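You operate a simulated robot arm through the tools that you are given. There is no shell and no other tool. Be economical: measure what you need, move in short steps, check, and stop when the job is done.

The job below is to be done with a simulated robot arm. You get a single attempt, and the scene is never put back.

## Task
Take the orange box and leave it on the purple plate. Then open the grey drawer, put the teal tile from the bright green tile on the top of the packing table, then shut the drawer. Then put the square amber jar on the top of the packing table. Then open the purple drawer, put the dark orange tile in the inside of the purple drawer, then shut the drawer. Then close the wash bench drawer. Then take the blue paperweight and put it on the blue plate. Keep to this order. Set down upright: square amber jar, blue paperweight.

The check looks at the end state, three seconds after you hand in, the way a careful person would. Anything else that was tipped, shoved, dropped, spilled or broken makes it a failure.

## Robot
A 7-joint arm with a vacuum gripper on a trunk, on a base that drives. Base frame: it is fixed to the floor where the robot stands at the start and does not move with it; the origin is under the middle of the robot, x ahead of it, y to its left, z up; the surface under the hand at the start is at about z = 0.85. Lengths are in m, angles in degrees, forces in N, time in s.
With the tool pointing down near the work surface it reaches from about 0.1 to 0.64 m from the robot's upright axis, wherever it stands. Its first joint turns from -115.0 to 115.0 degrees. Places, roughly: blue paperweight (5x5x5 cm) [0.6, -0.6, 0.9]; blue plate (10x10x1 cm) [-3.3, -3.7, 0.9]; dark orange tile (6x6x2 cm) [-2.6, -0.4, 0.9]; grey drawer [-2.4, -0.3, 0.7]; inside of the purple drawer [-1.9, -0.3, 0.7]; orange box (9x5x5 cm) [0.5, 0, 0.9]; purple drawer [-1.9, -0.3, 0.7]; purple plate (10x10x1 cm) [0.5, -0.3, 0.9]; square amber jar (6x6x8 cm) [-2.4, -0.3, 0.9]; teal tile (6x6x2 cm) [-2.5, -0.4, 0.7]; top of the packing table [0.6, -0.5, 0.8]; wash bench drawer [-2.8, -6.2, 0.6]. Payload 2.55 kg.
Tool frame: the origin (TCP) lies in the middle of the cups' lips, and z points out of the cups. The gripper has 1 cup of 0.044 m across, covering 0.044 by 0.044 m (tool x, y); the bellows give 0.02 m. With the vacuum on, a cup seals on a smooth face that it is pressed against (1 to 4 N); it does not hold porous or soft things. The pull reaches 55 N.
Orientation is told as [roll, pitch, yaw] about the base's x, y, z axes, in that order, counted from this pose: with the cups facing straight down, the tool's x points along the base's -x, its y along +y and its z along -z.

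## Interface
- The arm moves only by the tool play_rows. Its argument "motion" is a list of rows, each an object of numbers (a shift or turn left out is 0, a gripper value left out holds the last): "vacuum": the vacuum: 1 switches it on, 0 off; "dx", "dy", "dz": the shift along the base's x, y, z in units of 20 mm (1.0 is 20 mm); "wx", "wy", "wz": the turn, a rotation vector about the base's x, y, z in units of 5 degrees (1.0 is 5 degrees). In form: [{"vacuum": .., "dx": .., "dy": .., "dz": .., "wx": .., "wy": .., "wz": ..}, ...]. A call has 1 to 8 rows; each row shifts and turns the commanded pose from where the row before left it. A call with a number of a shift or a turn outside -1 to 1 is refused whole. Each row takes 0.2 s and may step no farther than 0.05 m and 8.6 degrees from the row before; otherwise, or with a gripper value out of range, the whole call is refused. A pose out of reach is approached as far as the arm can. The call stops where the force on the tool passes 40 N (or 10 N more than at its start, if that is more) or the arm is blocked; 0.2 s more then pass. The pull builds up within a second once a cup has sealed. Time passes only in rows, and 0.2 s behind the last, so rows that do not move give it time. It gives the time, the measured TCP pose, the force on the tool (base axes) and the pull of the vacuum at its end, in the units of the frame above (readings bear some noise), with the torque about the TCP (base axes, N m) and any sound that the robot's microphone picked up.
- Cameras (640 x 400 px; columns grow to the right, rows downward): "scene" is now at [-0.0085, 0.1509, 1.759]; the picture's right is [-0.43, -0.90, 0.00], its down [-0.83, 0.40, -0.40] and it looks along [0.36, -0.17, -0.92] (base axes); focal length 282 px, centre (320, 200). "wrist" rides on the gripper at [0.081, 0.006, -0.173] in the tool frame; the picture's right is [-0.08, 1.00, 0.00], its down [-0.89, -0.07, -0.45] and it looks along [-0.44, -0.04, 0.90] (tool axes); focal length 256 px, centre (320, 200). There is no depth. A picture from a camera that has moved, and an enlarged one, comes with that camera's place and axes in the base frame and with its lens.
- get_image(camera): a new picture of that camera. The clock stands still meanwhile.
- slide_trunk(by): slides the trunk up (or, below 0, down) by that many m; the arm and the scene camera ride with it, the base frame stays. It gives what a move gives, with no picture.
- base_move(legs): drives the robot by 1 to 6 legs, each [ahead, left, turn to the left] in m, m and degrees, along the robot's own axes; the way and the turn of a leg run together, so that a leg with both is an arc; at most 1.5 m and 180 degrees a leg. The arm and the cameras ride along, it lands a little off, and it stops where it bumps. It gives what a move gives.
- turn_head(pan, tilt): turns the head with the scene camera to pan (to the left, within 155 degrees either way) and tilt (down, from -29 to 69), counted from straight ahead of the robot. It gives what a move gives.
- close_up(camera, box): a new picture of the part [left, top, right, bottom] of that camera's present view, enlarged. The clock stands still meanwhile.
- close_job(): hands the job in; it is judged then, once.

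Go step by step. Nothing tells you exact positions but the pictures and the camera data: compare them with the known pose of the tool, close in by small moves and look again before you grip or let go. The budget is 217 turns and 218 pictures, counting those below and the enlarged ones. Unless the task says otherwise, let go and move clear before handing in, and close with one line.

The tools are called after "Request:" as a command line: name --argument value ..., lists and objects as JSON in quotes. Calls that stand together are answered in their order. play_rows: Moves the arm, as the interface text tells. Its arguments: {"type":"object","properties":{"motion":{"type":"array"}},"required":["motion"]} The other tools are called the same way: slide_trunk (by) slides the trunk up or down; base_move (legs) drives the base; turn_head (pan, tilt) turns the head that bears the scene camera; get_image (camera) takes a picture; close_up (camera, box) takes an enlarged picture of a part of a camera's view; close_job () hands the job in.

At the start:

```text
time: 0.0
ee_pos: [0.3796, -0.1402, 1.0928]
tool_rot: [0.0, -0.1, 0.0]
force: [0.2, -0.3, -0.5]
moment: [0.0, -0.03, -0.03]
pull: 0.1
trunk travel left (down, up): [-0.875, 0.115]
robot x, y, heading: [-0.0016, -0.005, 0.1]
head pan, tilt: [-25.7, 66.5]
```

scene: 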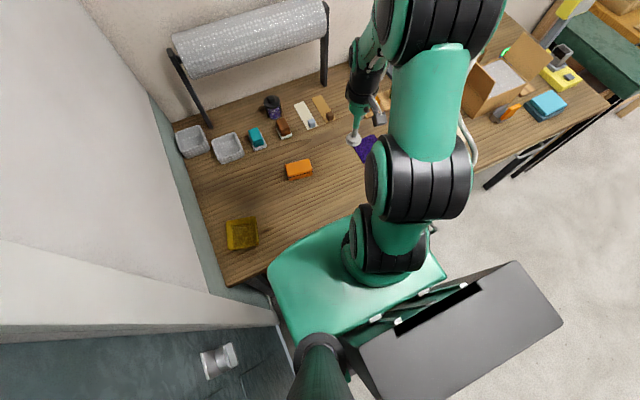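
wrist: 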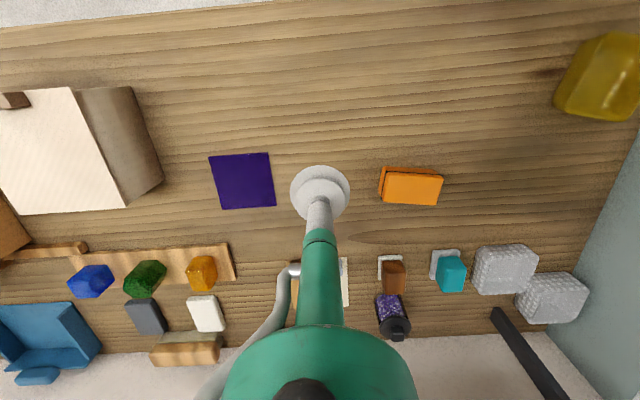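

I see the orange box at about (0.466, -0.008) and the purple plate at about (0.45, -0.28). I'll move above the box first.

Request:
play_rows --motion '[{"dx": 0.55, "dy": 0.83, "dz": -0.7}, {"dx": 0.55, "dy": 0.83, "dz": -0.7}, {"dx": 0.55, "dy": 0.83, "dz": -0.7}, {"dx": 0.55, "dy": 0.83, "dz": -0.7}, {"dx": 0.55, "dy": 0.83, "dz": -0.7}, {"dx": 0.55, "dy": 0.83, "dz": -0.7}, {"dx": 0.55, "dy": 0.83, "dz": -0.7}, {"dx": 0.5, "dy": 0.83, "dz": -0.7}]'

Request:
get_image --camera "wrist"

Request:
get_image --camera "scene"

```text
time: 1.8
ee_pos: [0.4691, -0.0068, 0.9802]
tool_rot: [0.0, 0.0, 0.0]
force: [0.2, -0.4, 0.2]
moment: [-0.03, 0.04, -0.02]
pull: 0.1
trunk travel left (down, up): [-0.875, 0.115]
robot x, y, heading: [-0.0039, -0.0006, 0.1]
head pan, tilt: [-25.7, 66.5]
```

```text
215 pictures are left
camera wrist: at [0.3892, -0.0002, 1.1529], right [0.08, 1.0, 0.0], down [0.89, -0.07, 0.44], along [0.44, -0.04, -0.9], focal length 256 px, centre (320, 200)
```

wrist: 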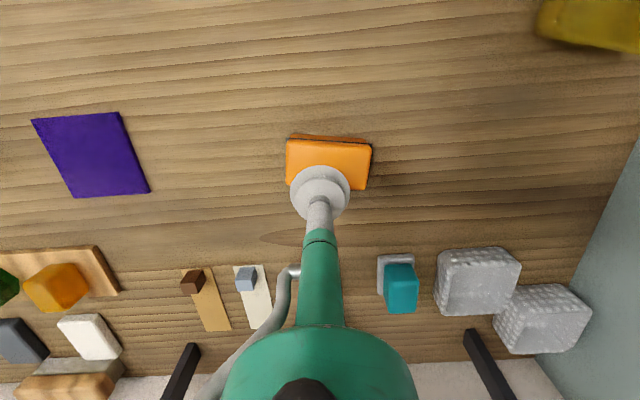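

```text
214 pictures are left
camera scene: at [-0.0075, 0.1518, 1.759], right [-0.43, -0.9, 0.0], down [-0.83, 0.4, -0.4], along [0.36, -0.17, -0.92], focal length 282 px, centre (320, 200)
```

scene: 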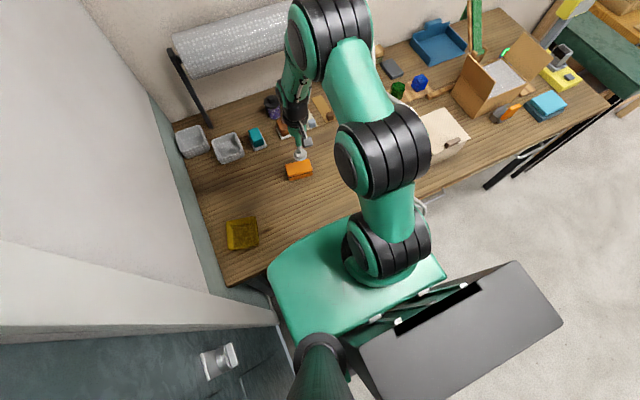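

The box top centre is about (0.472, 0.001). I'll descend onto it with the vacuum on.

Request:
play_rows --motion '[{"dx": 0.15, "dy": 0.35, "dz": -1}, {"dz": -1}, {"dz": -1}, {"vacuum": 1, "dz": -0.6}, {"dz": -0.3}, {"dz": -0.2}, {}]'

Request:
get_image --camera "wrist"

```text
time: 3.4
ee_pos: [0.4706, -0.0028, 0.9004]
tool_rot: [0.0, 0.1, 0.0]
force: [0.2, 0.3, -0.7]
moment: [0.03, 0.0, -0.02]
pull: 0.1
trunk travel left (down, up): [-0.875, 0.115]
robot x, y, heading: [0.0012, 0.0021, 0.0]
head pan, tilt: [-25.7, 66.5]
```

```text
213 pictures are left
camera wrist: at [0.3907, 0.0058, 1.0728], right [0.08, 1.0, 0.0], down [0.89, -0.07, 0.45], along [0.44, -0.04, -0.9], focal length 256 px, centre (320, 200)
```

wrist: 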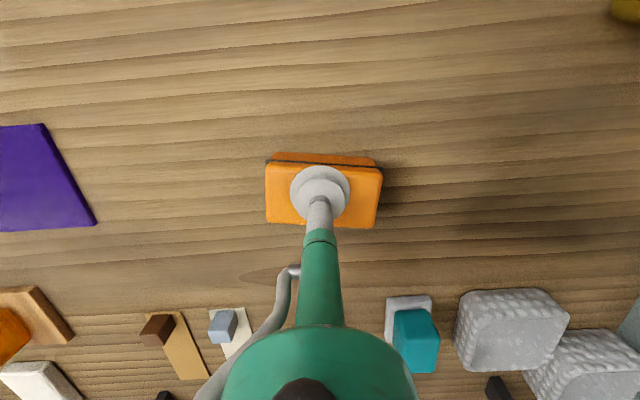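

Well centred; no contact yet. I'll press a little further.

Request:
play_rows --motion '[{"dz": -0.25}, {"dz": -0.25}, {}, {}]'

```text
time: 4.4
ee_pos: [0.4709, -0.0009, 0.8896]
tool_rot: [0.0, 0.0, 0.0]
force: [0.3, -0.1, 1.7]
moment: [-0.02, 0.01, 0.02]
pull: 0.1
trunk travel left (down, up): [-0.875, 0.115]
robot x, y, heading: [-0.0041, 0.0031, 0.1]
head pan, tilt: [-25.7, 66.5]
```

Request:
play_rows --motion '[{"dz": -0.1}, {"dz": -0.1}, {}, {}, {}]'

```text
time: 5.6
ee_pos: [0.4708, -0.0013, 0.886]
tool_rot: [0.0, 0.1, -0.1]
force: [1.1, -0.3, 2.9]
moment: [0.03, 0.03, 0.0]
pull: 0.0
trunk travel left (down, up): [-0.875, 0.115]
robot x, y, heading: [-0.0006, -0.0033, 0.1]
head pan, tilt: [-25.7, 66.5]
```

Contact but no pull; I'll look closely at the surface.

Request:
close_up --camera "wrist" --box '[220, 110, 420, 260]'

Request:
play_rows --motion '[{"vacuum": 1}, {}, {}, {}]'

```text
2.67 times, centred on (320, 185) of wrist
camera zoom: at [0.3908, 0.0063, 1.0583], right [0.08, 1.0, 0.0], down [0.89, -0.07, 0.45], along [0.44, -0.04, -0.9], focal length 683 px, centre (320, 240)
```

zoom: 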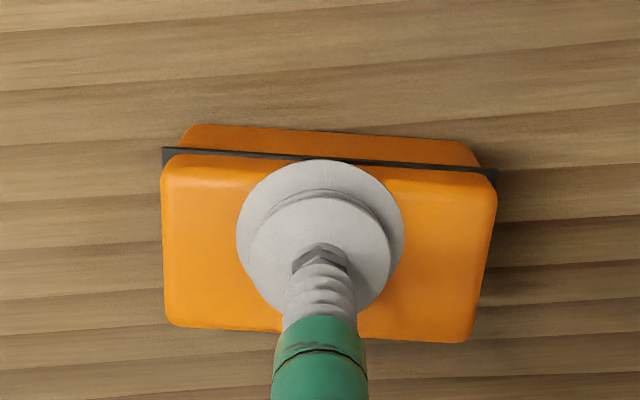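

```text
time: 6.6
ee_pos: [0.4721, -0.0004, 0.8857]
tool_rot: [0.0, 0.0, 0.0]
force: [1.3, -0.4, 2.8]
moment: [0.01, 0.0, 0.02]
pull: 0.1
trunk travel left (down, up): [-0.875, 0.115]
robot x, y, heading: [0.0017, 0.0016, -0.2]
head pan, tilt: [-25.7, 66.5]
```

The cup seems about 4 mm off the centre, near the rounded edge. I'll lift, shift slightly and press again.

Request:
play_rows --motion '[{"dz": 1}, {"dx": 0.2, "dy": 0.15}, {"dz": -0.6}, {"dz": -0.3}, {"dz": -0.1}, {}, {}, {}]'

Request:
close_up --camera "wrist" --box '[220, 110, 420, 260]'

```text
time: 7.8
ee_pos: [0.478, 0.0025, 0.8902]
tool_rot: [0.0, -0.6, 0.0]
force: [-5.7, 0.3, 19.1]
moment: [-0.06, 0.16, -0.04]
pull: 54.9
trunk travel left (down, up): [-0.875, 0.115]
robot x, y, heading: [0.0024, -0.0016, 0.1]
head pan, tilt: [-25.7, 66.5]
stopped in row 6: the force on the tool passed its limit at 40 N (the readings are from after the stop); the commanded pose is now the measured one
```

```text
2.67 times, centred on (320, 185) of wrist
camera zoom: at [0.3952, 0.0094, 1.0616], right [0.08, 1.0, 0.0], down [0.89, -0.07, 0.45], along [0.45, -0.04, -0.89], focal length 683 px, centre (320, 240)
```

zoom: 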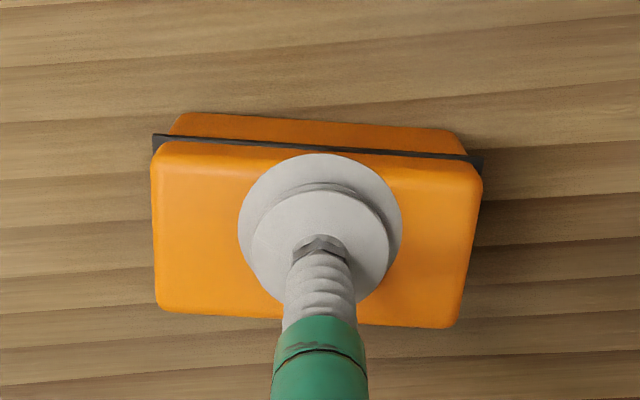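

Sealed. Lifting.

Request:
play_rows --motion '[{"dz": 0.5}, {"dz": 0.5}, {"dz": 1}, {"dz": 1}, {"dz": 1}]'

Request:
get_image --camera "wrist"

```text
time: 9.0
ee_pos: [0.4764, 0.0031, 0.9677]
tool_rot: [0.0, -0.3, 0.0]
force: [0.1, 1.3, -2.0]
moment: [-0.01, -0.08, -0.04]
pull: 54.7
trunk travel left (down, up): [-0.875, 0.115]
robot x, y, heading: [-0.0004, 0.0034, 0.0]
head pan, tilt: [-25.7, 66.5]
```

```text
210 pictures are left
camera wrist: at [0.395, 0.0097, 1.1405], right [0.08, 1.0, 0.0], down [0.89, -0.07, 0.45], along [0.45, -0.04, -0.89], focal length 256 px, centre (320, 200)
```

wrist: 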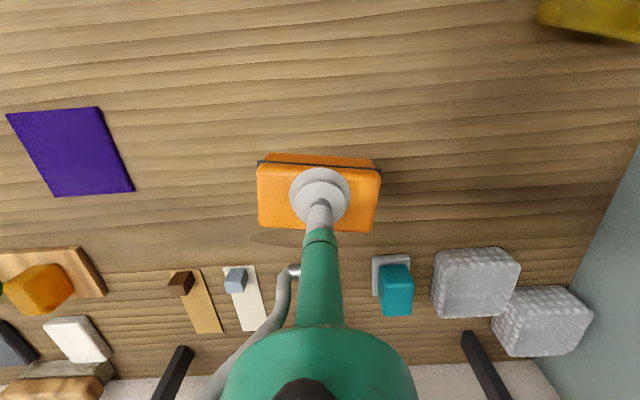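

Plate centre is about (0.456, -0.281). Moving over it with the box.

Request:
play_rows --motion '[{"dy": -1, "dx": -0.15}, {"dy": -1, "dx": -0.15}, {"dy": -1, "dx": -0.15}, {"dy": -1, "dx": -0.15}, {"dy": -1, "dx": -0.15}, {"dy": -1, "dx": -0.15}, {"dy": -1, "dx": -0.15}, {"dy": -1}]'

Request:
play_rows --motion '[{"dy": -1}, {"dy": -1}, {"dy": -1}, {"dy": -1}, {"dy": -1}, {"dy": -1}, {"dy": -0.2}, {}]'

Request:
get_image --camera "wrist"

```text
time: 10.8
ee_pos: [0.457, -0.1574, 0.9655]
tool_rot: [0.0, -0.4, 0.0]
force: [-0.5, 0.4, -0.7]
moment: [0.02, -0.06, -0.02]
pull: 54.9
trunk travel left (down, up): [-0.875, 0.115]
robot x, y, heading: [-0.003, 0.0024, 0.0]
head pan, tilt: [-25.7, 66.5]
```

```text
time: 12.6
ee_pos: [0.4575, -0.2812, 0.9674]
tool_rot: [0.1, -0.4, 0.1]
force: [0.3, -0.4, -0.5]
moment: [0.0, -0.07, 0.01]
pull: 54.6
trunk travel left (down, up): [-0.875, 0.115]
robot x, y, heading: [-0.0033, -0.0041, -0.2]
head pan, tilt: [-25.7, 66.5]
```

```text
209 pictures are left
camera wrist: at [0.3752, -0.2741, 1.1391], right [0.08, 1.0, 0.0], down [0.89, -0.07, 0.45], along [0.45, -0.04, -0.89], focal length 256 px, centre (320, 200)
```

wrist: 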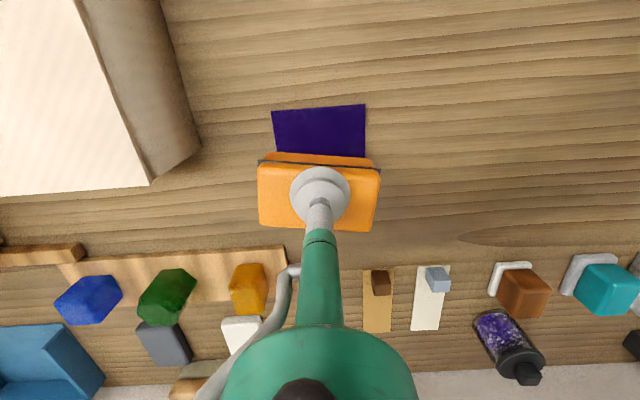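

Aligned. Lowering onto the plate.

Request:
play_rows --motion '[{"dz": -1}, {"dz": -1}, {"dz": -0.7}, {"dz": -0.3}, {"dz": -0.15}, {}]'

Request:
play_rows --motion '[{"dz": -0.1}, {"dz": -0.1}, {}]'

```text
time: 14.0
ee_pos: [0.4571, -0.2807, 0.9045]
tool_rot: [0.0, -0.4, -0.1]
force: [-0.2, 0.3, -1.1]
moment: [0.0, -0.07, -0.04]
pull: 55.2
trunk travel left (down, up): [-0.875, 0.115]
robot x, y, heading: [0.0018, 0.0006, -0.0]
head pan, tilt: [-25.7, 66.5]
```

```text
time: 14.8
ee_pos: [0.4563, -0.2806, 0.8993]
tool_rot: [0.0, -0.4, 0.0]
force: [-0.3, 0.7, -1.0]
moment: [0.04, -0.06, -0.03]
pull: 55.1
trunk travel left (down, up): [-0.875, 0.115]
robot x, y, heading: [-0.0034, -0.0006, -0.1]
head pan, tilt: [-25.7, 66.5]
```

Request:
play_rows --motion '[{"dz": -0.1}, {"dz": -0.1}, {}]'

Request:
get_image --camera "wrist"

```text
time: 15.6
ee_pos: [0.4569, -0.2805, 0.8974]
tool_rot: [0.0, -0.5, 0.1]
force: [-0.9, 0.8, 6.7]
moment: [0.0, 0.04, 0.03]
pull: 54.6
trunk travel left (down, up): [-0.875, 0.115]
robot x, y, heading: [0.0017, 0.0007, 0.2]
head pan, tilt: [-25.7, 66.5]
```

```text
208 pictures are left
camera wrist: at [0.3751, -0.2742, 1.0697], right [0.08, 1.0, 0.0], down [0.89, -0.07, 0.45], along [0.45, -0.04, -0.89], focal length 256 px, centre (320, 200)
```

wrist: 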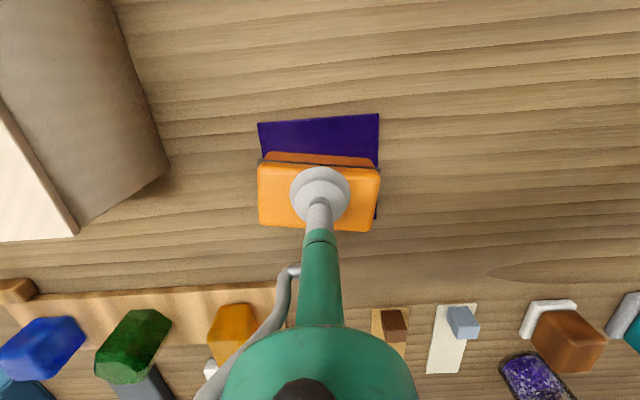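

On the plate. Releasing and rising, then looking around.

Request:
play_rows --motion '[{"vacuum": 0}, {}, {}, {"dz": 0.3}, {"dz": 0.7}, {"dz": 1}, {"dz": 1}, {"dz": 1}]'

Request:
get_image --camera "wrist"

```text
time: 17.4
ee_pos: [0.457, -0.2802, 0.9773]
tool_rot: [0.0, -0.4, 0.0]
force: [0.3, -0.2, 0.1]
moment: [-0.01, 0.01, -0.02]
pull: 0.1
trunk travel left (down, up): [-0.875, 0.115]
robot x, y, heading: [-0.0039, 0.0073, -0.1]
head pan, tilt: [-25.7, 66.5]
```

```text
207 pictures are left
camera wrist: at [0.375, -0.2739, 1.1488], right [0.08, 1.0, 0.0], down [0.89, -0.07, 0.45], along [0.45, -0.04, -0.89], focal length 256 px, centre (320, 200)
```

wrist: 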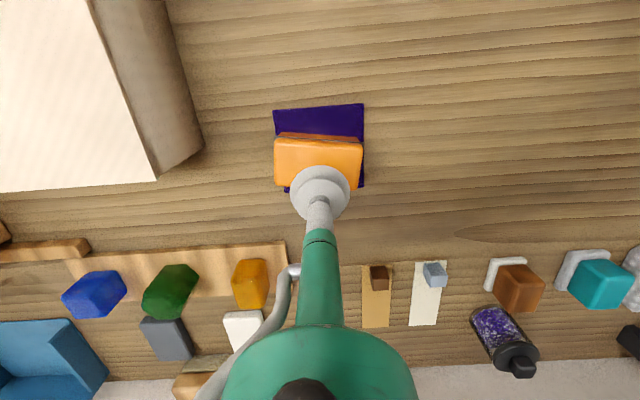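

Orange box is on the purple plate. Next I'll raise the arm and survey the surroundings behind the robot.

Request:
play_rows --motion '[{"dz": 1, "dx": -0.8, "dy": 0.8}, {"dz": 1, "dx": -0.8, "dy": 0.8}, {"dz": 1, "dx": -0.8, "dy": 0.8}, {"dz": 1, "dx": -0.8, "dy": 0.8}, {"dz": 1, "dx": -0.8, "dy": 0.8}, {"dz": 1, "dx": -0.8, "dy": 0.8}, {"dz": 1, "dx": -0.8, "dy": 0.8}, {"dz": 1, "dx": -0.8, "dy": 0.8}]'

Request:
turn_head --pan 150 --tilt 20

Request:
get_image --camera "scene"

Request:
turn_head --pan -150 --tilt 20

Request:
get_image --camera "scene"

Request:
turn_head --pan -80 --tilt 25

Request:
get_image --camera "scene"

```text
time: 19.2
ee_pos: [0.3296, -0.1519, 1.1371]
tool_rot: [-0.1, -0.5, 0.0]
force: [0.2, -0.1, -0.5]
moment: [-0.01, -0.04, -0.01]
pull: 0.0
trunk travel left (down, up): [-0.875, 0.115]
robot x, y, heading: [-0.0, 0.0009, 0.1]
head pan, tilt: [-25.7, 66.5]
```

```text
time: 21.9
ee_pos: [0.3304, -0.1535, 1.1364]
tool_rot: [0.0, -0.4, 0.0]
force: [0.2, -0.1, 0.1]
moment: [0.02, -0.01, 0.01]
pull: 0.1
trunk travel left (down, up): [-0.875, 0.115]
robot x, y, heading: [-0.0009, -0.0014, 0.1]
head pan, tilt: [150.0, 20.0]
```

```text
206 pictures are left
camera scene: at [-0.1424, 0.2231, 1.8242], right [0.5, 0.87, 0.0], down [0.3, -0.17, -0.94], along [-0.81, 0.47, -0.34], focal length 282 px, centre (320, 200)
```

scene: 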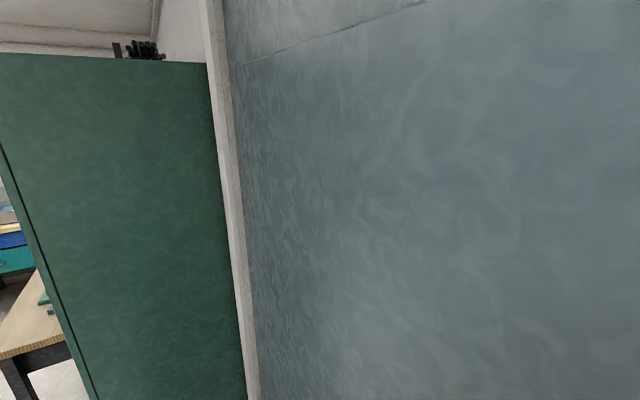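

```text
time: 26.0
ee_pos: [0.3307, -0.154, 1.1352]
tool_rot: [0.0, -0.4, 0.1]
force: [0.2, 0.4, 0.4]
moment: [0.02, 0.03, 0.02]
pull: 0.0
trunk travel left (down, up): [-0.875, 0.115]
robot x, y, heading: [0.0018, -0.0032, 0.2]
head pan, tilt: [-150.0, 20.0]
```

```text
205 pictures are left
camera scene: at [-0.1425, 0.1299, 1.8242], right [-0.5, 0.87, 0.0], down [0.3, 0.17, -0.94], along [-0.81, -0.47, -0.34], focal length 282 px, centre (320, 200)
```

scene: 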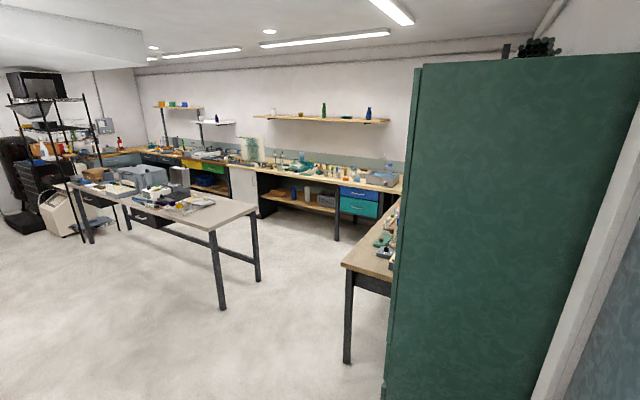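

```text
time: 27.4
ee_pos: [0.3306, -0.153, 1.1361]
tool_rot: [0.0, -0.3, -0.1]
force: [-0.9, 0.1, 0.3]
moment: [0.03, -0.01, 0.01]
pull: 0.0
trunk travel left (down, up): [-0.875, 0.115]
robot x, y, heading: [-0.0053, 0.0008, 0.3]
head pan, tilt: [-80.0, 25.0]
```

```text
204 pictures are left
camera scene: at [-0.0459, 0.0857, 1.8162], right [-0.98, -0.17, 0.0], down [-0.07, 0.42, -0.91], along [0.16, -0.89, -0.42], focal length 282 px, centre (320, 200)
```

scene: 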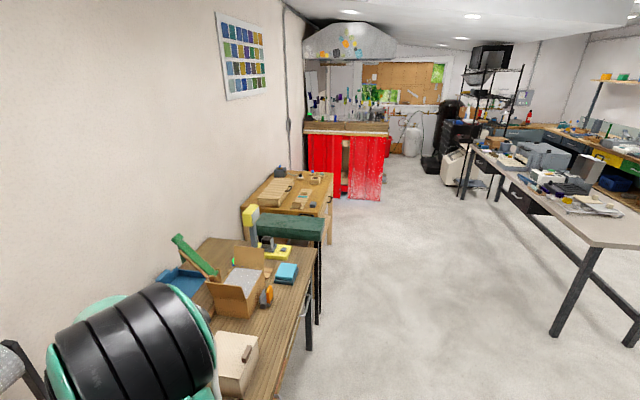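

I see the bench with the drawers behind the tall green cabinet, its front edge near y ≈ -0.53, with an island table at y < -1.6. I'll drive out of the niche and turn to face +y.

Request:
base_move --legs '[[-0.1, -0.5, 0], [-0.5, -0.5, 0], [0, 0, 90]]'

Request:
turn_head --pan 60 --tilt 30

Request:
get_image --camera "scene"

```text
time: 37.6
ee_pos: [-0.4499, -0.661, 1.1364]
tool_rot: [0.0, -0.4, 89.2]
force: [0.0, -0.2, 0.7]
moment: [-0.04, 0.01, -0.01]
pull: 0.0
trunk travel left (down, up): [-0.875, 0.115]
robot x, y, heading: [-0.6099, -0.9927, 89.0]
head pan, tilt: [-80.0, 25.0]
```

```text
time: 39.9
ee_pos: [-0.4513, -0.6588, 1.1374]
tool_rot: [-0.1, -0.4, 89.2]
force: [0.0, 0.1, -0.7]
moment: [0.0, -0.01, 0.0]
pull: 0.0
trunk travel left (down, up): [-0.875, 0.115]
robot x, y, heading: [-0.6115, -0.9906, 89.2]
head pan, tilt: [60.0, 30.0]
```

```text
203 pictures are left
camera scene: at [-0.8652, -1.0007, 1.8082], right [0.51, 0.86, 0.0], down [0.43, -0.26, -0.87], along [-0.74, 0.44, -0.5], focal length 282 px, centre (320, 200)
```

scene: 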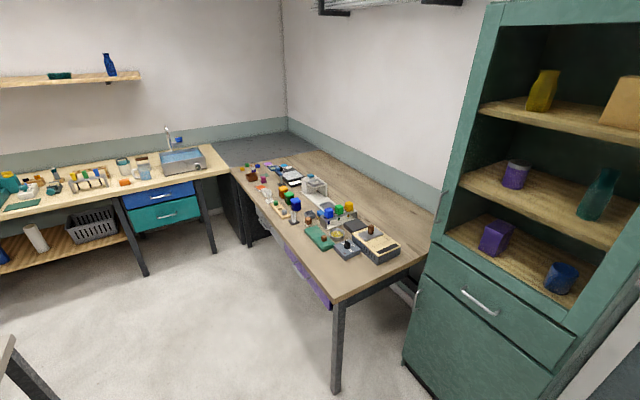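

The bench with the grey drawer (far) and purple drawer (near) is clear. I'll drive left along it for a closer view.

Request:
base_move --legs '[[0, 1.3, 1], [-0.05, 0.4, 0]]'

Request:
turn_head --pan 20 --tilt 50

Request:
get_image --camera "scene"

Request:
get_image --camera "wrist"

```text
time: 48.5
ee_pos: [-2.1497, -0.713, 1.1365]
tool_rot: [0.1, -0.4, 90.9]
force: [-0.7, 0.1, -0.2]
moment: [0.0, -0.03, -0.01]
pull: 0.1
trunk travel left (down, up): [-0.875, 0.115]
robot x, y, heading: [-2.295, -1.0481, 91.0]
head pan, tilt: [60.0, 30.0]
```

```text
time: 49.5
ee_pos: [-2.1495, -0.7132, 1.1371]
tool_rot: [0.1, -0.4, 90.9]
force: [0.3, 0.3, 0.4]
moment: [0.05, -0.05, 0.04]
pull: 0.0
trunk travel left (down, up): [-0.875, 0.115]
robot x, y, heading: [-2.2948, -1.0449, 90.8]
head pan, tilt: [20.0, 50.0]
```

```text
202 pictures are left
camera scene: at [-2.503, -1.0371, 1.7787], right [0.93, 0.36, 0.0], down [0.27, -0.72, -0.64], along [-0.23, 0.6, -0.77], focal length 282 px, centre (320, 200)
```

scene: 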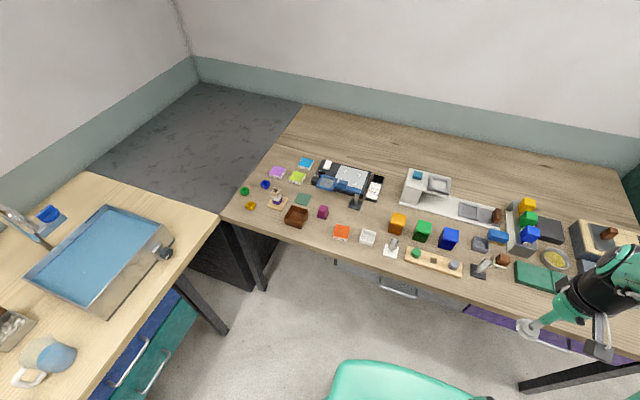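

```text
201 pictures are left
camera wrist: at [-2.1553, -0.7947, 1.3083], right [-1.0, 0.06, 0.0], down [0.06, 0.89, 0.45], along [0.03, 0.45, -0.89], focal length 256 px, centre (320, 200)
```

wrist: 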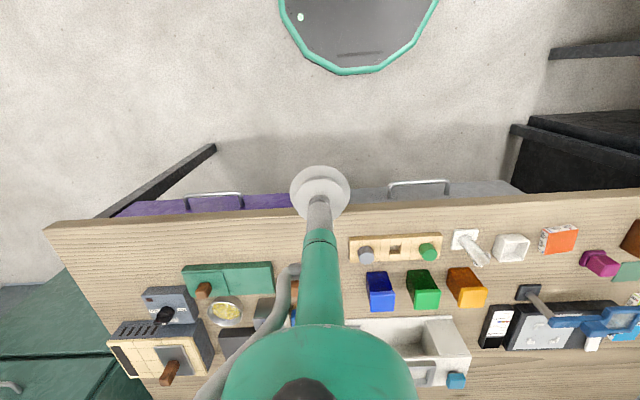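

Let me take close-ups of the bench objects.

Request:
close_up --camera "scene" --box '[230, 150, 430, 275]'

Request:
close_up --camera "scene" --box '[370, 160, 570, 285]'

Request:
close_up --camera "wrist" --box '[100, 160, 300, 285]'

Request:
close_up --camera "wrist" --box '[330, 160, 530, 285]'

```text
3.20 times, centred on (330, 212) of scene
camera zoom: at [-2.503, -1.0371, 1.7787], right [0.93, 0.36, 0.0], down [0.27, -0.72, -0.64], along [-0.23, 0.6, -0.77], focal length 904 px, centre (288, 160)
```

zoom: 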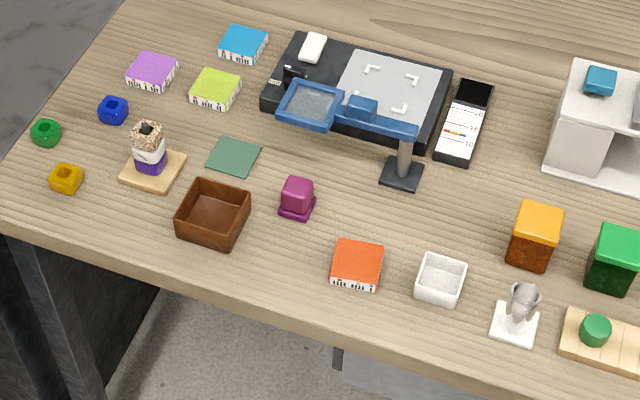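

```text
3.20 times, centred on (470, 222) of scene
camera zoom: at [-2.503, -1.0371, 1.7787], right [0.93, 0.36, 0.0], down [0.27, -0.72, -0.64], along [-0.23, 0.6, -0.77], focal length 904 px, centre (-160, 128)
```

zoom: 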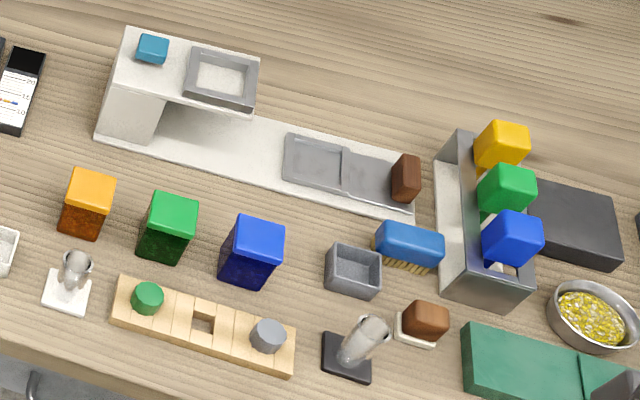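

```text
3.20 times, centred on (200, 222) of wrist
camera zoom: at [-2.1553, -0.7947, 1.3083], right [-1.0, 0.06, 0.0], down [0.06, 0.89, 0.45], along [0.03, 0.45, -0.89], focal length 819 px, centre (704, 128)
```

zoom: 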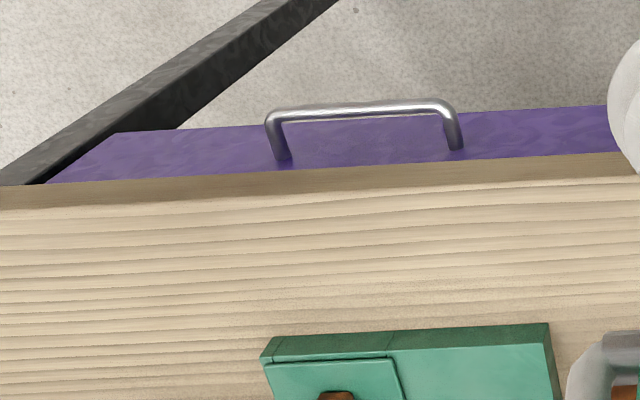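

```text
3.20 times, centred on (430, 222) of wrist
camera zoom: at [-2.1553, -0.7947, 1.3083], right [-1.0, 0.06, 0.0], down [0.06, 0.89, 0.45], along [0.03, 0.45, -0.89], focal length 819 px, centre (-32, 128)
```

zoom: 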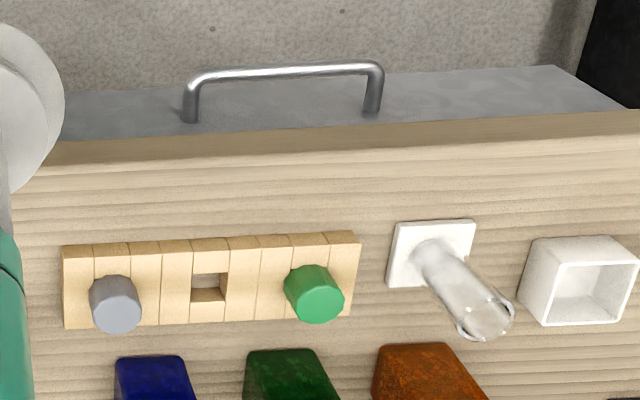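

The amber jar (orange lid, square) is near (-2.45,-0.35) and the dark orange tile near (-2.64,-0.45). I'll back off in front of the grey drawer and turn the tool horizontal.

Request:
base_move --legs '[[-0.2, 0.2, -0.8]]'

Request:
play_rows --motion '[{"wx": 1, "dx": -0.9}, {"wx": 1, "dx": -0.9}, {"wx": 1, "dx": -0.9}, {"wx": 1, "dx": -0.9}, {"wx": 1, "dx": -0.9}, {"wx": 1, "dx": -0.9}, {"wx": 1, "dx": -0.9}, {"wx": 1, "dx": -0.9}]'

Request:
play_rows --motion '[{"wx": 1}, {"wx": 1}, {"wx": 1}, {"wx": 1}, {"wx": 1}, {"wx": 1}, {"wx": 1}, {"wx": 1}]'

Request:
play_rows --motion '[{"wx": 1}, {"wx": 1}]'

Request:
get_image --camera "wrist"

Request:
get_image --camera "scene"

```text
time: 51.5
ee_pos: [-2.3436, -0.9193, 1.1364]
tool_rot: [-0.1, -0.5, 90.4]
force: [-0.8, 0.7, 0.2]
moment: [0.05, -0.03, -0.01]
pull: 0.1
trunk travel left (down, up): [-0.875, 0.115]
robot x, y, heading: [-2.4945, -1.2533, 90.5]
head pan, tilt: [20.0, 50.0]
```

```text
time: 53.3
ee_pos: [-2.4644, -0.872, 1.1131]
tool_rot: [2.6, -35.2, 90.3]
force: [0.3, 0.0, -0.4]
moment: [0.04, -0.02, 0.02]
pull: 0.0
out of reach, approached as far as the arm can: row 5, 6, 7, 8
trunk travel left (down, up): [-0.875, 0.115]
robot x, y, heading: [-2.494, -1.2496, 90.4]
head pan, tilt: [20.0, 50.0]
```

```text
time: 55.1
ee_pos: [-2.4393, -0.8446, 1.1577]
tool_rot: [3.6, -61.0, 89.4]
force: [1.0, 0.1, 0.0]
moment: [-0.03, 0.02, 0.05]
pull: 0.1
out of reach, approached as far as the arm can: row 1, 3, 4, 5, 6, 7, 8
trunk travel left (down, up): [-0.875, 0.115]
robot x, y, heading: [-2.4938, -1.2507, 90.5]
head pan, tilt: [20.0, 50.0]
```

```text
time: 55.7
ee_pos: [-2.4391, -0.8442, 1.1575]
tool_rot: [3.6, -60.9, 89.4]
force: [0.3, 0.0, -0.6]
moment: [-0.01, -0.01, 0.03]
pull: 0.0
out of reach, approached as far as the arm can: row 1, 2
trunk travel left (down, up): [-0.875, 0.115]
robot x, y, heading: [-2.4943, -1.2512, 90.6]
head pan, tilt: [20.0, 50.0]
```

```text
196 pictures are left
camera wrist: at [-2.4356, -1.0341, 1.1705], right [-1.0, -0.01, 0.1], down [0.1, 0.05, 0.99], along [-0.01, 1.0, -0.05], focal length 256 px, centre (320, 200)
```

wrist: 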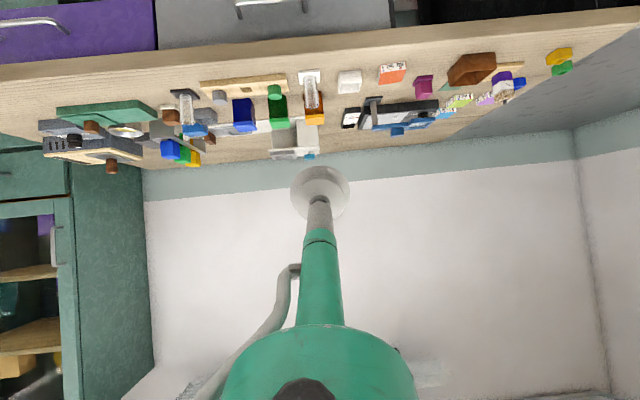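

```text
195 pictures are left
camera scene: at [-2.699, -1.2401, 1.7786], right [0.94, 0.35, 0.0], down [0.27, -0.72, -0.64], along [-0.22, 0.6, -0.77], focal length 282 px, centre (320, 200)
```

scene: 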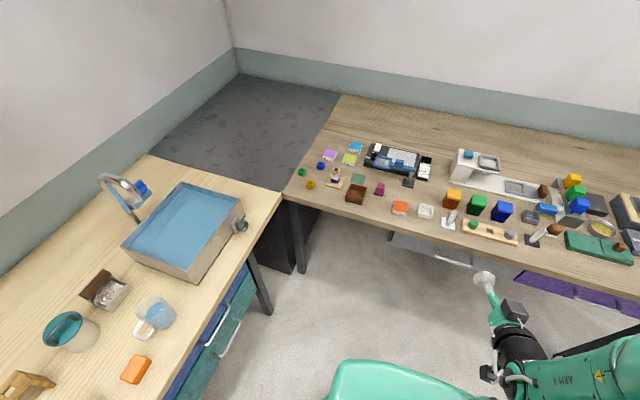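

The tool is tilted 61° and the arm needs more reach to go fully horizontal. I'll extend forward while turning.

Request:
play_rows --motion '[{"dy": 1, "dz": 0.5}, {"dy": 1, "dz": 0.5}, {"dy": 1}, {"dy": 1}, {}]'

```text
time: 56.9
ee_pos: [-2.4368, -0.765, 1.1777]
tool_rot: [3.6, -61.0, 89.3]
force: [0.0, -0.6, -0.4]
moment: [0.0, -0.01, 0.0]
pull: 0.0
trunk travel left (down, up): [-0.875, 0.115]
robot x, y, heading: [-2.4953, -1.2496, 90.2]
head pan, tilt: [20.0, 50.0]
```

Request:
play_rows --motion '[{"wx": 1}, {"wx": 1}, {"wx": 1}, {"wx": 1}, {"wx": 1}, {"wx": 0.8}]'

Request:
get_image --camera "wrist"

```text
time: 58.3
ee_pos: [-2.4372, -0.7641, 1.1779]
tool_rot: [3.8, -67.9, 89.3]
force: [-0.6, 0.4, 0.2]
moment: [0.0, 0.0, 0.06]
pull: 0.1
out of reach, approached as far as the arm can: row 2, 3, 4, 5, 6
trunk travel left (down, up): [-0.875, 0.115]
robot x, y, heading: [-2.495, -1.2522, 90.7]
head pan, tilt: [20.0, 50.0]
```

```text
194 pictures are left
camera wrist: at [-2.4354, -0.9547, 1.1683], right [-1.0, -0.02, 0.1], down [0.1, -0.07, 0.99], along [-0.01, 1.0, 0.07], focal length 256 px, centre (320, 200)
```

wrist: 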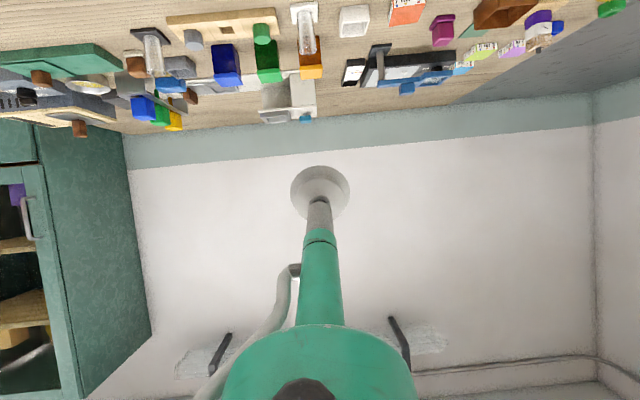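

Request:
play_rows --motion '[{"dz": 1}, {"dz": 1}, {"dz": 1}, {"dz": 1}, {"wx": 1, "dz": 1}, {"wx": 1, "dz": 1}, {"wx": 1, "dz": 1}, {"wx": 1, "dz": 1}]'

Request:
turn_head --pan -10 --tilt 55

Request:
get_image --camera "scene"

```text
time: 60.1
ee_pos: [-2.439, -0.7606, 1.2923]
tool_rot: [3.7, -77.5, 89.2]
force: [0.1, 0.0, -0.2]
moment: [-0.01, -0.01, -0.02]
pull: 0.1
out of reach, approached as far as the arm can: row 6, 7, 8
trunk travel left (down, up): [-0.875, 0.115]
robot x, y, heading: [-2.4939, -1.25, 90.2]
head pan, tilt: [20.0, 50.0]
```

```text
time: 61.0
ee_pos: [-2.44, -0.7612, 1.2947]
tool_rot: [3.9, -77.5, 89.1]
force: [-0.4, 0.2, 0.0]
moment: [-0.02, 0.0, 0.01]
pull: 0.2
trunk travel left (down, up): [-0.875, 0.115]
robot x, y, heading: [-2.4966, -1.2526, 90.3]
head pan, tilt: [-10.0, 55.0]
```

```text
193 pictures are left
camera scene: at [-2.6602, -1.2412, 1.7721], right [0.99, -0.17, 0.0], down [-0.14, -0.81, -0.57], along [0.1, 0.57, -0.82], focal length 282 px, centre (320, 200)
```

scene: 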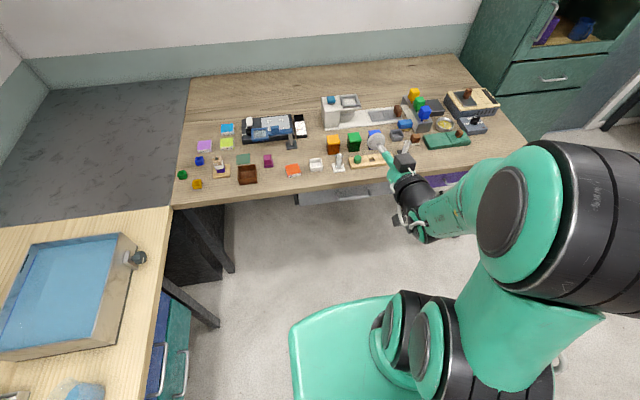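

Base front is ~0.35 m ahead of the axis. I'll extend and rise further to finish the horizontal turn.

Request:
play_rows --motion '[{"dz": 1}, {"dz": 1}, {"dz": 1, "wx": 0.5}, {"dz": 1, "wx": 0.5}, {"wx": 0.5, "dz": 0.5}, {"wx": 0.5, "dz": 0.5}, {"wx": 0.5}]'

```text
time: 62.6
ee_pos: [-2.4334, -0.7392, 1.3784]
tool_rot: [8.1, -86.7, 84.6]
force: [0.2, -0.2, 0.3]
moment: [-0.01, -0.01, -0.03]
pull: 0.0
out of reach, approached as far as the arm can: row 1, 2, 3, 5, 6, 7
trunk travel left (down, up): [-0.875, 0.115]
robot x, y, heading: [-2.4939, -1.2511, 90.5]
head pan, tilt: [-10.0, 55.0]
```

Close enough to horizontal (-87°). Lowering the trunk to bring the cup to drawer height.

Request:
slide_trunk --by -0.66

Request:
get_image --camera "wrist"

Request:
get_image --camera "scene"

```text
refused: -0.66 is not a number from -0.4 to 0.4
```

```text
192 pictures are left
camera wrist: at [-2.4319, -0.9156, 1.3076], right [-1.0, -0.04, 0.09], down [0.1, -0.39, 0.92], along [0.0, 0.92, 0.39], focal length 256 px, centre (320, 200)
```

wrist: 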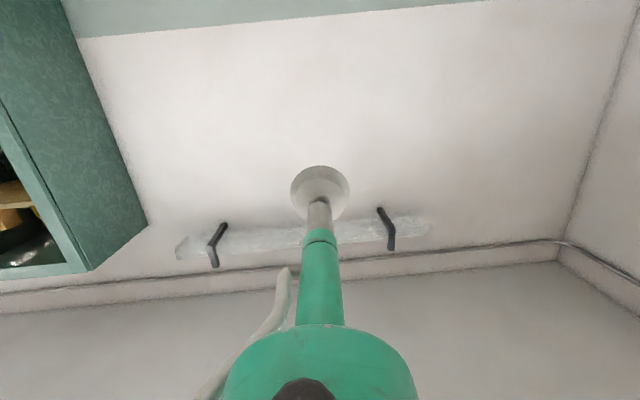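

```text
191 pictures are left
camera scene: at [-2.6601, -1.2413, 1.7721], right [0.99, -0.17, 0.0], down [-0.14, -0.81, -0.57], along [0.1, 0.57, -0.82], focal length 282 px, centre (320, 200)
```

scene: 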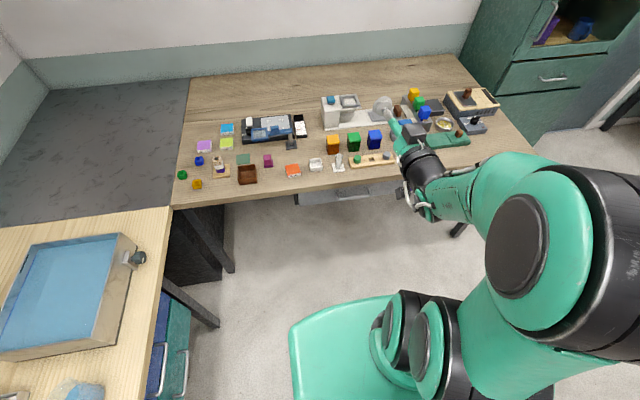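

Request:
slide_trunk --by -0.33

Request:
slide_trunk --by -0.33

Request:
turn_head --pan 0 --tilt 35

Request:
get_image --camera "wrist"

Request:
get_image --camera "scene"

```text
time: 65.9
ee_pos: [-2.4339, -0.7381, 1.0485]
tool_rot: [7.8, -86.7, 84.7]
force: [0.4, 0.0, 0.1]
moment: [0.01, -0.03, 0.01]
pull: 0.0
trunk travel left (down, up): [-0.545, 0.445]
robot x, y, heading: [-2.4969, -1.2515, 90.6]
head pan, tilt: [-10.0, 55.0]
```

```text
time: 69.2
ee_pos: [-2.4328, -0.7356, 0.7152]
tool_rot: [7.2, -86.3, 85.5]
force: [0.7, 0.2, -0.1]
moment: [0.01, -0.01, -0.04]
pull: 0.1
trunk travel left (down, up): [-0.215, 0.775]
robot x, y, heading: [-2.4917, -1.251, 90.4]
head pan, tilt: [-10.0, 55.0]
```

```text
time: 70.0
ee_pos: [-2.433, -0.7356, 0.7146]
tool_rot: [7.2, -86.3, 85.5]
force: [-0.1, 0.6, -0.1]
moment: [-0.01, -0.02, -0.01]
pull: 0.0
trunk travel left (down, up): [-0.215, 0.775]
robot x, y, heading: [-2.4945, -1.2529, 90.5]
head pan, tilt: [0.0, 35.0]
```

```text
190 pictures are left
camera wrist: at [-2.4319, -0.9128, 0.6457], right [-1.0, -0.04, 0.09], down [0.1, -0.38, 0.92], along [0.0, 0.92, 0.39], focal length 256 px, centre (320, 200)
```

wrist: 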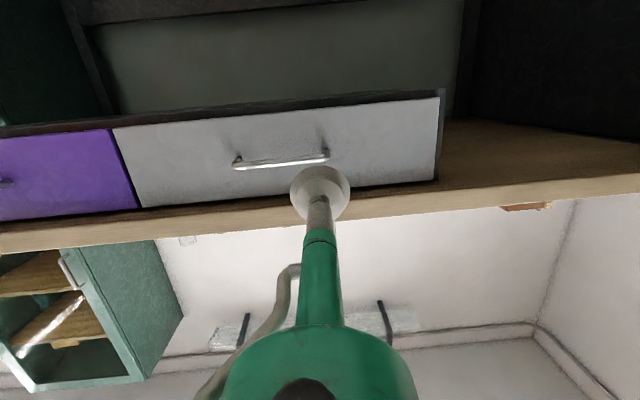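

```text
189 pictures are left
camera scene: at [-2.6728, -1.2189, 1.1398], right [1.0, 0.01, 0.0], down [0.0, -0.58, -0.82], along [-0.01, 0.82, -0.58], focal length 282 px, centre (320, 200)
```

scene: 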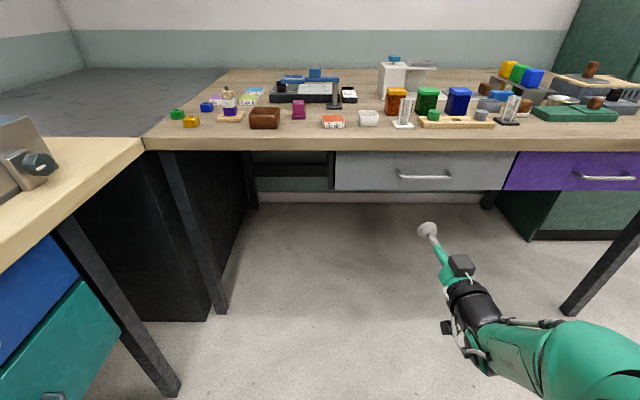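

Very useful view: the grey drawer front spans x ≈ -2.64…-2.12, z ≈ 0.685…0.80, with the handle around x -2.47…-2.32. I'll approach the plain face left of the handle at x ≈ -2.545, z ≈ 0.735.

Request:
play_rows --motion '[{"dx": -0.9, "dy": 0.9, "dz": 0.2, "wx": 0.2}, {"dx": -0.9, "dy": 0.9, "dz": 0.2, "wx": 0.2}, {"dx": -0.9, "dy": 0.9, "dz": 0.2, "wx": 0.2}, {"dx": -0.9, "dy": 0.9, "dz": 0.2}, {"dx": -0.9, "dy": 0.9, "dz": 0.2}, {"dx": -0.9, "dy": 0.9, "dz": 0.1}, {}]'

Request:
get_image --camera "wrist"

Request:
get_image --camera "scene"

```text
time: 71.6
ee_pos: [-2.4694, -0.7009, 0.7252]
tool_rot: [35.2, -89.3, 58.0]
force: [0.1, -0.1, 0.8]
moment: [-0.01, -0.01, 0.01]
pull: 0.1
out of reach, approached as far as the arm can: row 3, 4, 5, 6
trunk travel left (down, up): [-0.215, 0.775]
robot x, y, heading: [-2.4936, -1.2477, 90.5]
head pan, tilt: [0.0, 35.0]
```

```text
188 pictures are left
camera wrist: at [-2.4681, -0.8734, 0.6455], right [-0.99, -0.05, 0.08], down [0.1, -0.43, 0.9], along [-0.01, 0.9, 0.44], focal length 256 px, centre (320, 200)
```

wrist: 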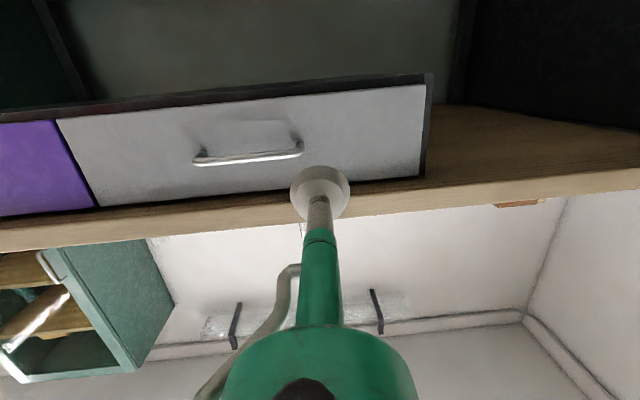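

```text
187 pictures are left
camera scene: at [-2.6727, -1.2242, 1.1404], right [1.0, 0.01, 0.0], down [0.0, -0.57, -0.82], along [-0.01, 0.82, -0.57], focal length 282 px, centre (320, 200)
```

scene: 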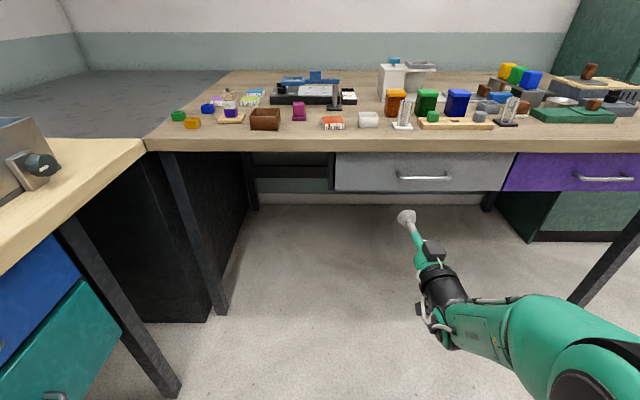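

The arm is near its limit here; I'll retract a little for slack and use the base for the approach.

Request:
play_rows --motion '[{"dy": -0.5, "dz": 0.3}, {"dy": -0.5, "dz": 0.3}]'

Request:
base_move --legs '[[0.13, 0.07, -0.4]]'

Request:
get_image --camera "wrist"

Request:
get_image --camera "scene"

```text
time: 72.2
ee_pos: [-2.4698, -0.7203, 0.7375]
tool_rot: [35.2, -89.4, 57.4]
force: [-0.4, -0.4, -0.2]
moment: [0.0, 0.0, 0.0]
pull: 0.1
trunk travel left (down, up): [-0.215, 0.775]
robot x, y, heading: [-2.4953, -1.2539, 90.1]
head pan, tilt: [0.0, 35.0]
```

```text
time: 73.5
ee_pos: [-2.5372, -0.5897, 0.7373]
tool_rot: [38.9, -89.4, 53.7]
force: [-0.6, 0.3, 0.6]
moment: [-0.01, -0.03, -0.02]
pull: 0.1
trunk travel left (down, up): [-0.215, 0.775]
robot x, y, heading: [-2.5638, -1.1163, 90.3]
head pan, tilt: [0.0, 35.0]
```

```text
186 pictures are left
camera wrist: at [-2.537, -0.7623, 0.658], right [-1.0, -0.04, 0.08], down [0.09, -0.44, 0.9], along [0.0, 0.9, 0.44], focal length 256 px, centre (320, 200)
```

wrist: 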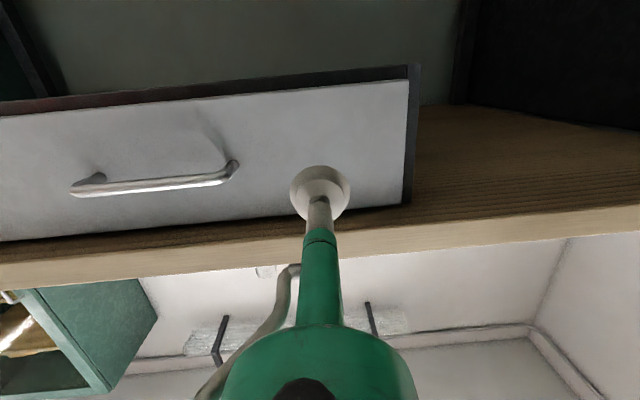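

```text
185 pictures are left
camera scene: at [-2.7424, -1.0922, 1.1404], right [1.0, 0.0, 0.0], down [0.0, -0.57, -0.82], along [0.0, 0.82, -0.57], focal length 282 px, centre (320, 200)
```

scene: 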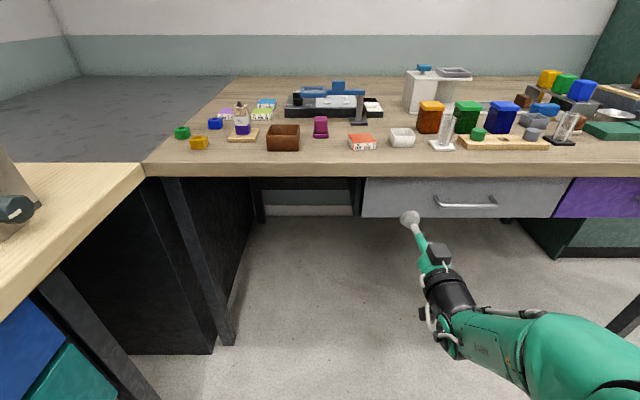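

Aligned to hit the blank face. Advancing with vacuum on.

Request:
play_rows --motion '[{"vacuum": 1, "dy": 0.8}, {"dy": 0.8}, {"dy": 0.5}, {"dy": 0.4}, {"dy": 0.3}, {}]'

```text
time: 75.0
ee_pos: [-2.5351, -0.5522, 0.736]
tool_rot: [36.2, -89.4, 56.3]
force: [0.3, 0.2, -0.2]
moment: [0.04, 0.02, -0.02]
pull: 0.0
out of reach, approached as far as the arm can: row 3, 4
trunk travel left (down, up): [-0.215, 0.775]
robot x, y, heading: [-2.5663, -1.1182, 90.2]
head pan, tilt: [0.0, 35.0]
```

Out of arm reach; retract slightly, drive 6 cm ahead, then approach with the arm.

Request:
play_rows --motion '[{"dy": -1}, {"dy": -1}, {"dy": -0.5}]'

Request:
base_move --legs '[[0.05, 0, 0]]'

Request:
play_rows --motion '[{"dy": 0.5}, {"dy": 0.4}, {"dy": 0.3}, {"dy": 0.3}, {}]'

```text
time: 75.8
ee_pos: [-2.5359, -0.5912, 0.7354]
tool_rot: [40.0, -89.5, 52.4]
force: [-0.7, -0.2, 0.4]
moment: [-0.01, 0.02, 0.01]
pull: 0.1
out of reach, approached as far as the arm can: row 3
trunk travel left (down, up): [-0.215, 0.775]
robot x, y, heading: [-2.5623, -1.1201, 90.1]
head pan, tilt: [0.0, 35.0]
```

```text
time: 76.7
ee_pos: [-2.5369, -0.5406, 0.7357]
tool_rot: [38.5, -89.6, 54.0]
force: [0.0, -0.5, 0.4]
moment: [0.03, -0.03, -0.03]
pull: 0.0
trunk travel left (down, up): [-0.215, 0.775]
robot x, y, heading: [-2.5666, -1.0683, 90.0]
head pan, tilt: [0.0, 35.0]
```

```text
time: 77.9
ee_pos: [-2.5366, -0.5111, 0.7377]
tool_rot: [37.0, -89.5, 55.7]
force: [-0.9, 0.8, -0.7]
moment: [0.0, -0.02, 0.0]
pull: 0.1
trunk travel left (down, up): [-0.215, 0.775]
robot x, y, heading: [-2.5671, -1.0682, 90.1]
head pan, tilt: [0.0, 35.0]
```

Request:
play_rows --motion '[{"dy": 0.2}, {"dy": 0.2}, {"dy": 0.2}, {}, {}]'

Request:
get_image --camera "wrist"

Request:
get_image --camera "scene"

```text
time: 79.1
ee_pos: [-2.5373, -0.5009, 0.7371]
tool_rot: [35.8, -89.5, 56.9]
force: [-6.5, 0.3, 2.8]
moment: [0.12, 0.23, -0.39]
pull: 55.2
trunk travel left (down, up): [-0.215, 0.775]
robot x, y, heading: [-2.5675, -1.0677, 90.2]
head pan, tilt: [0.0, 35.0]
```

```text
184 pictures are left
camera wrist: at [-2.5361, -0.6737, 0.6573], right [-1.0, -0.05, 0.08], down [0.1, -0.44, 0.9], along [-0.01, 0.9, 0.44], focal length 256 px, centre (320, 200)
```

wrist: 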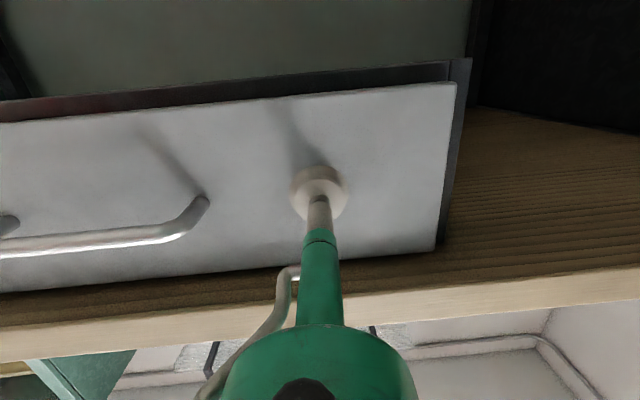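

```text
183 pictures are left
camera scene: at [-2.7435, -1.0434, 1.1403], right [1.0, 0.0, 0.0], down [0.0, -0.57, -0.82], along [0.0, 0.82, -0.57], focal length 282 px, centre (320, 200)
```

scene: 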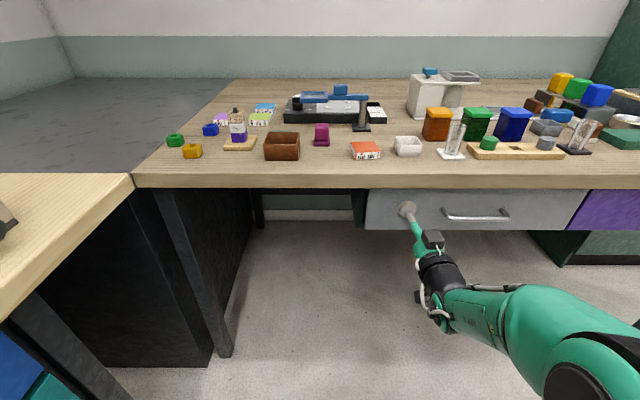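

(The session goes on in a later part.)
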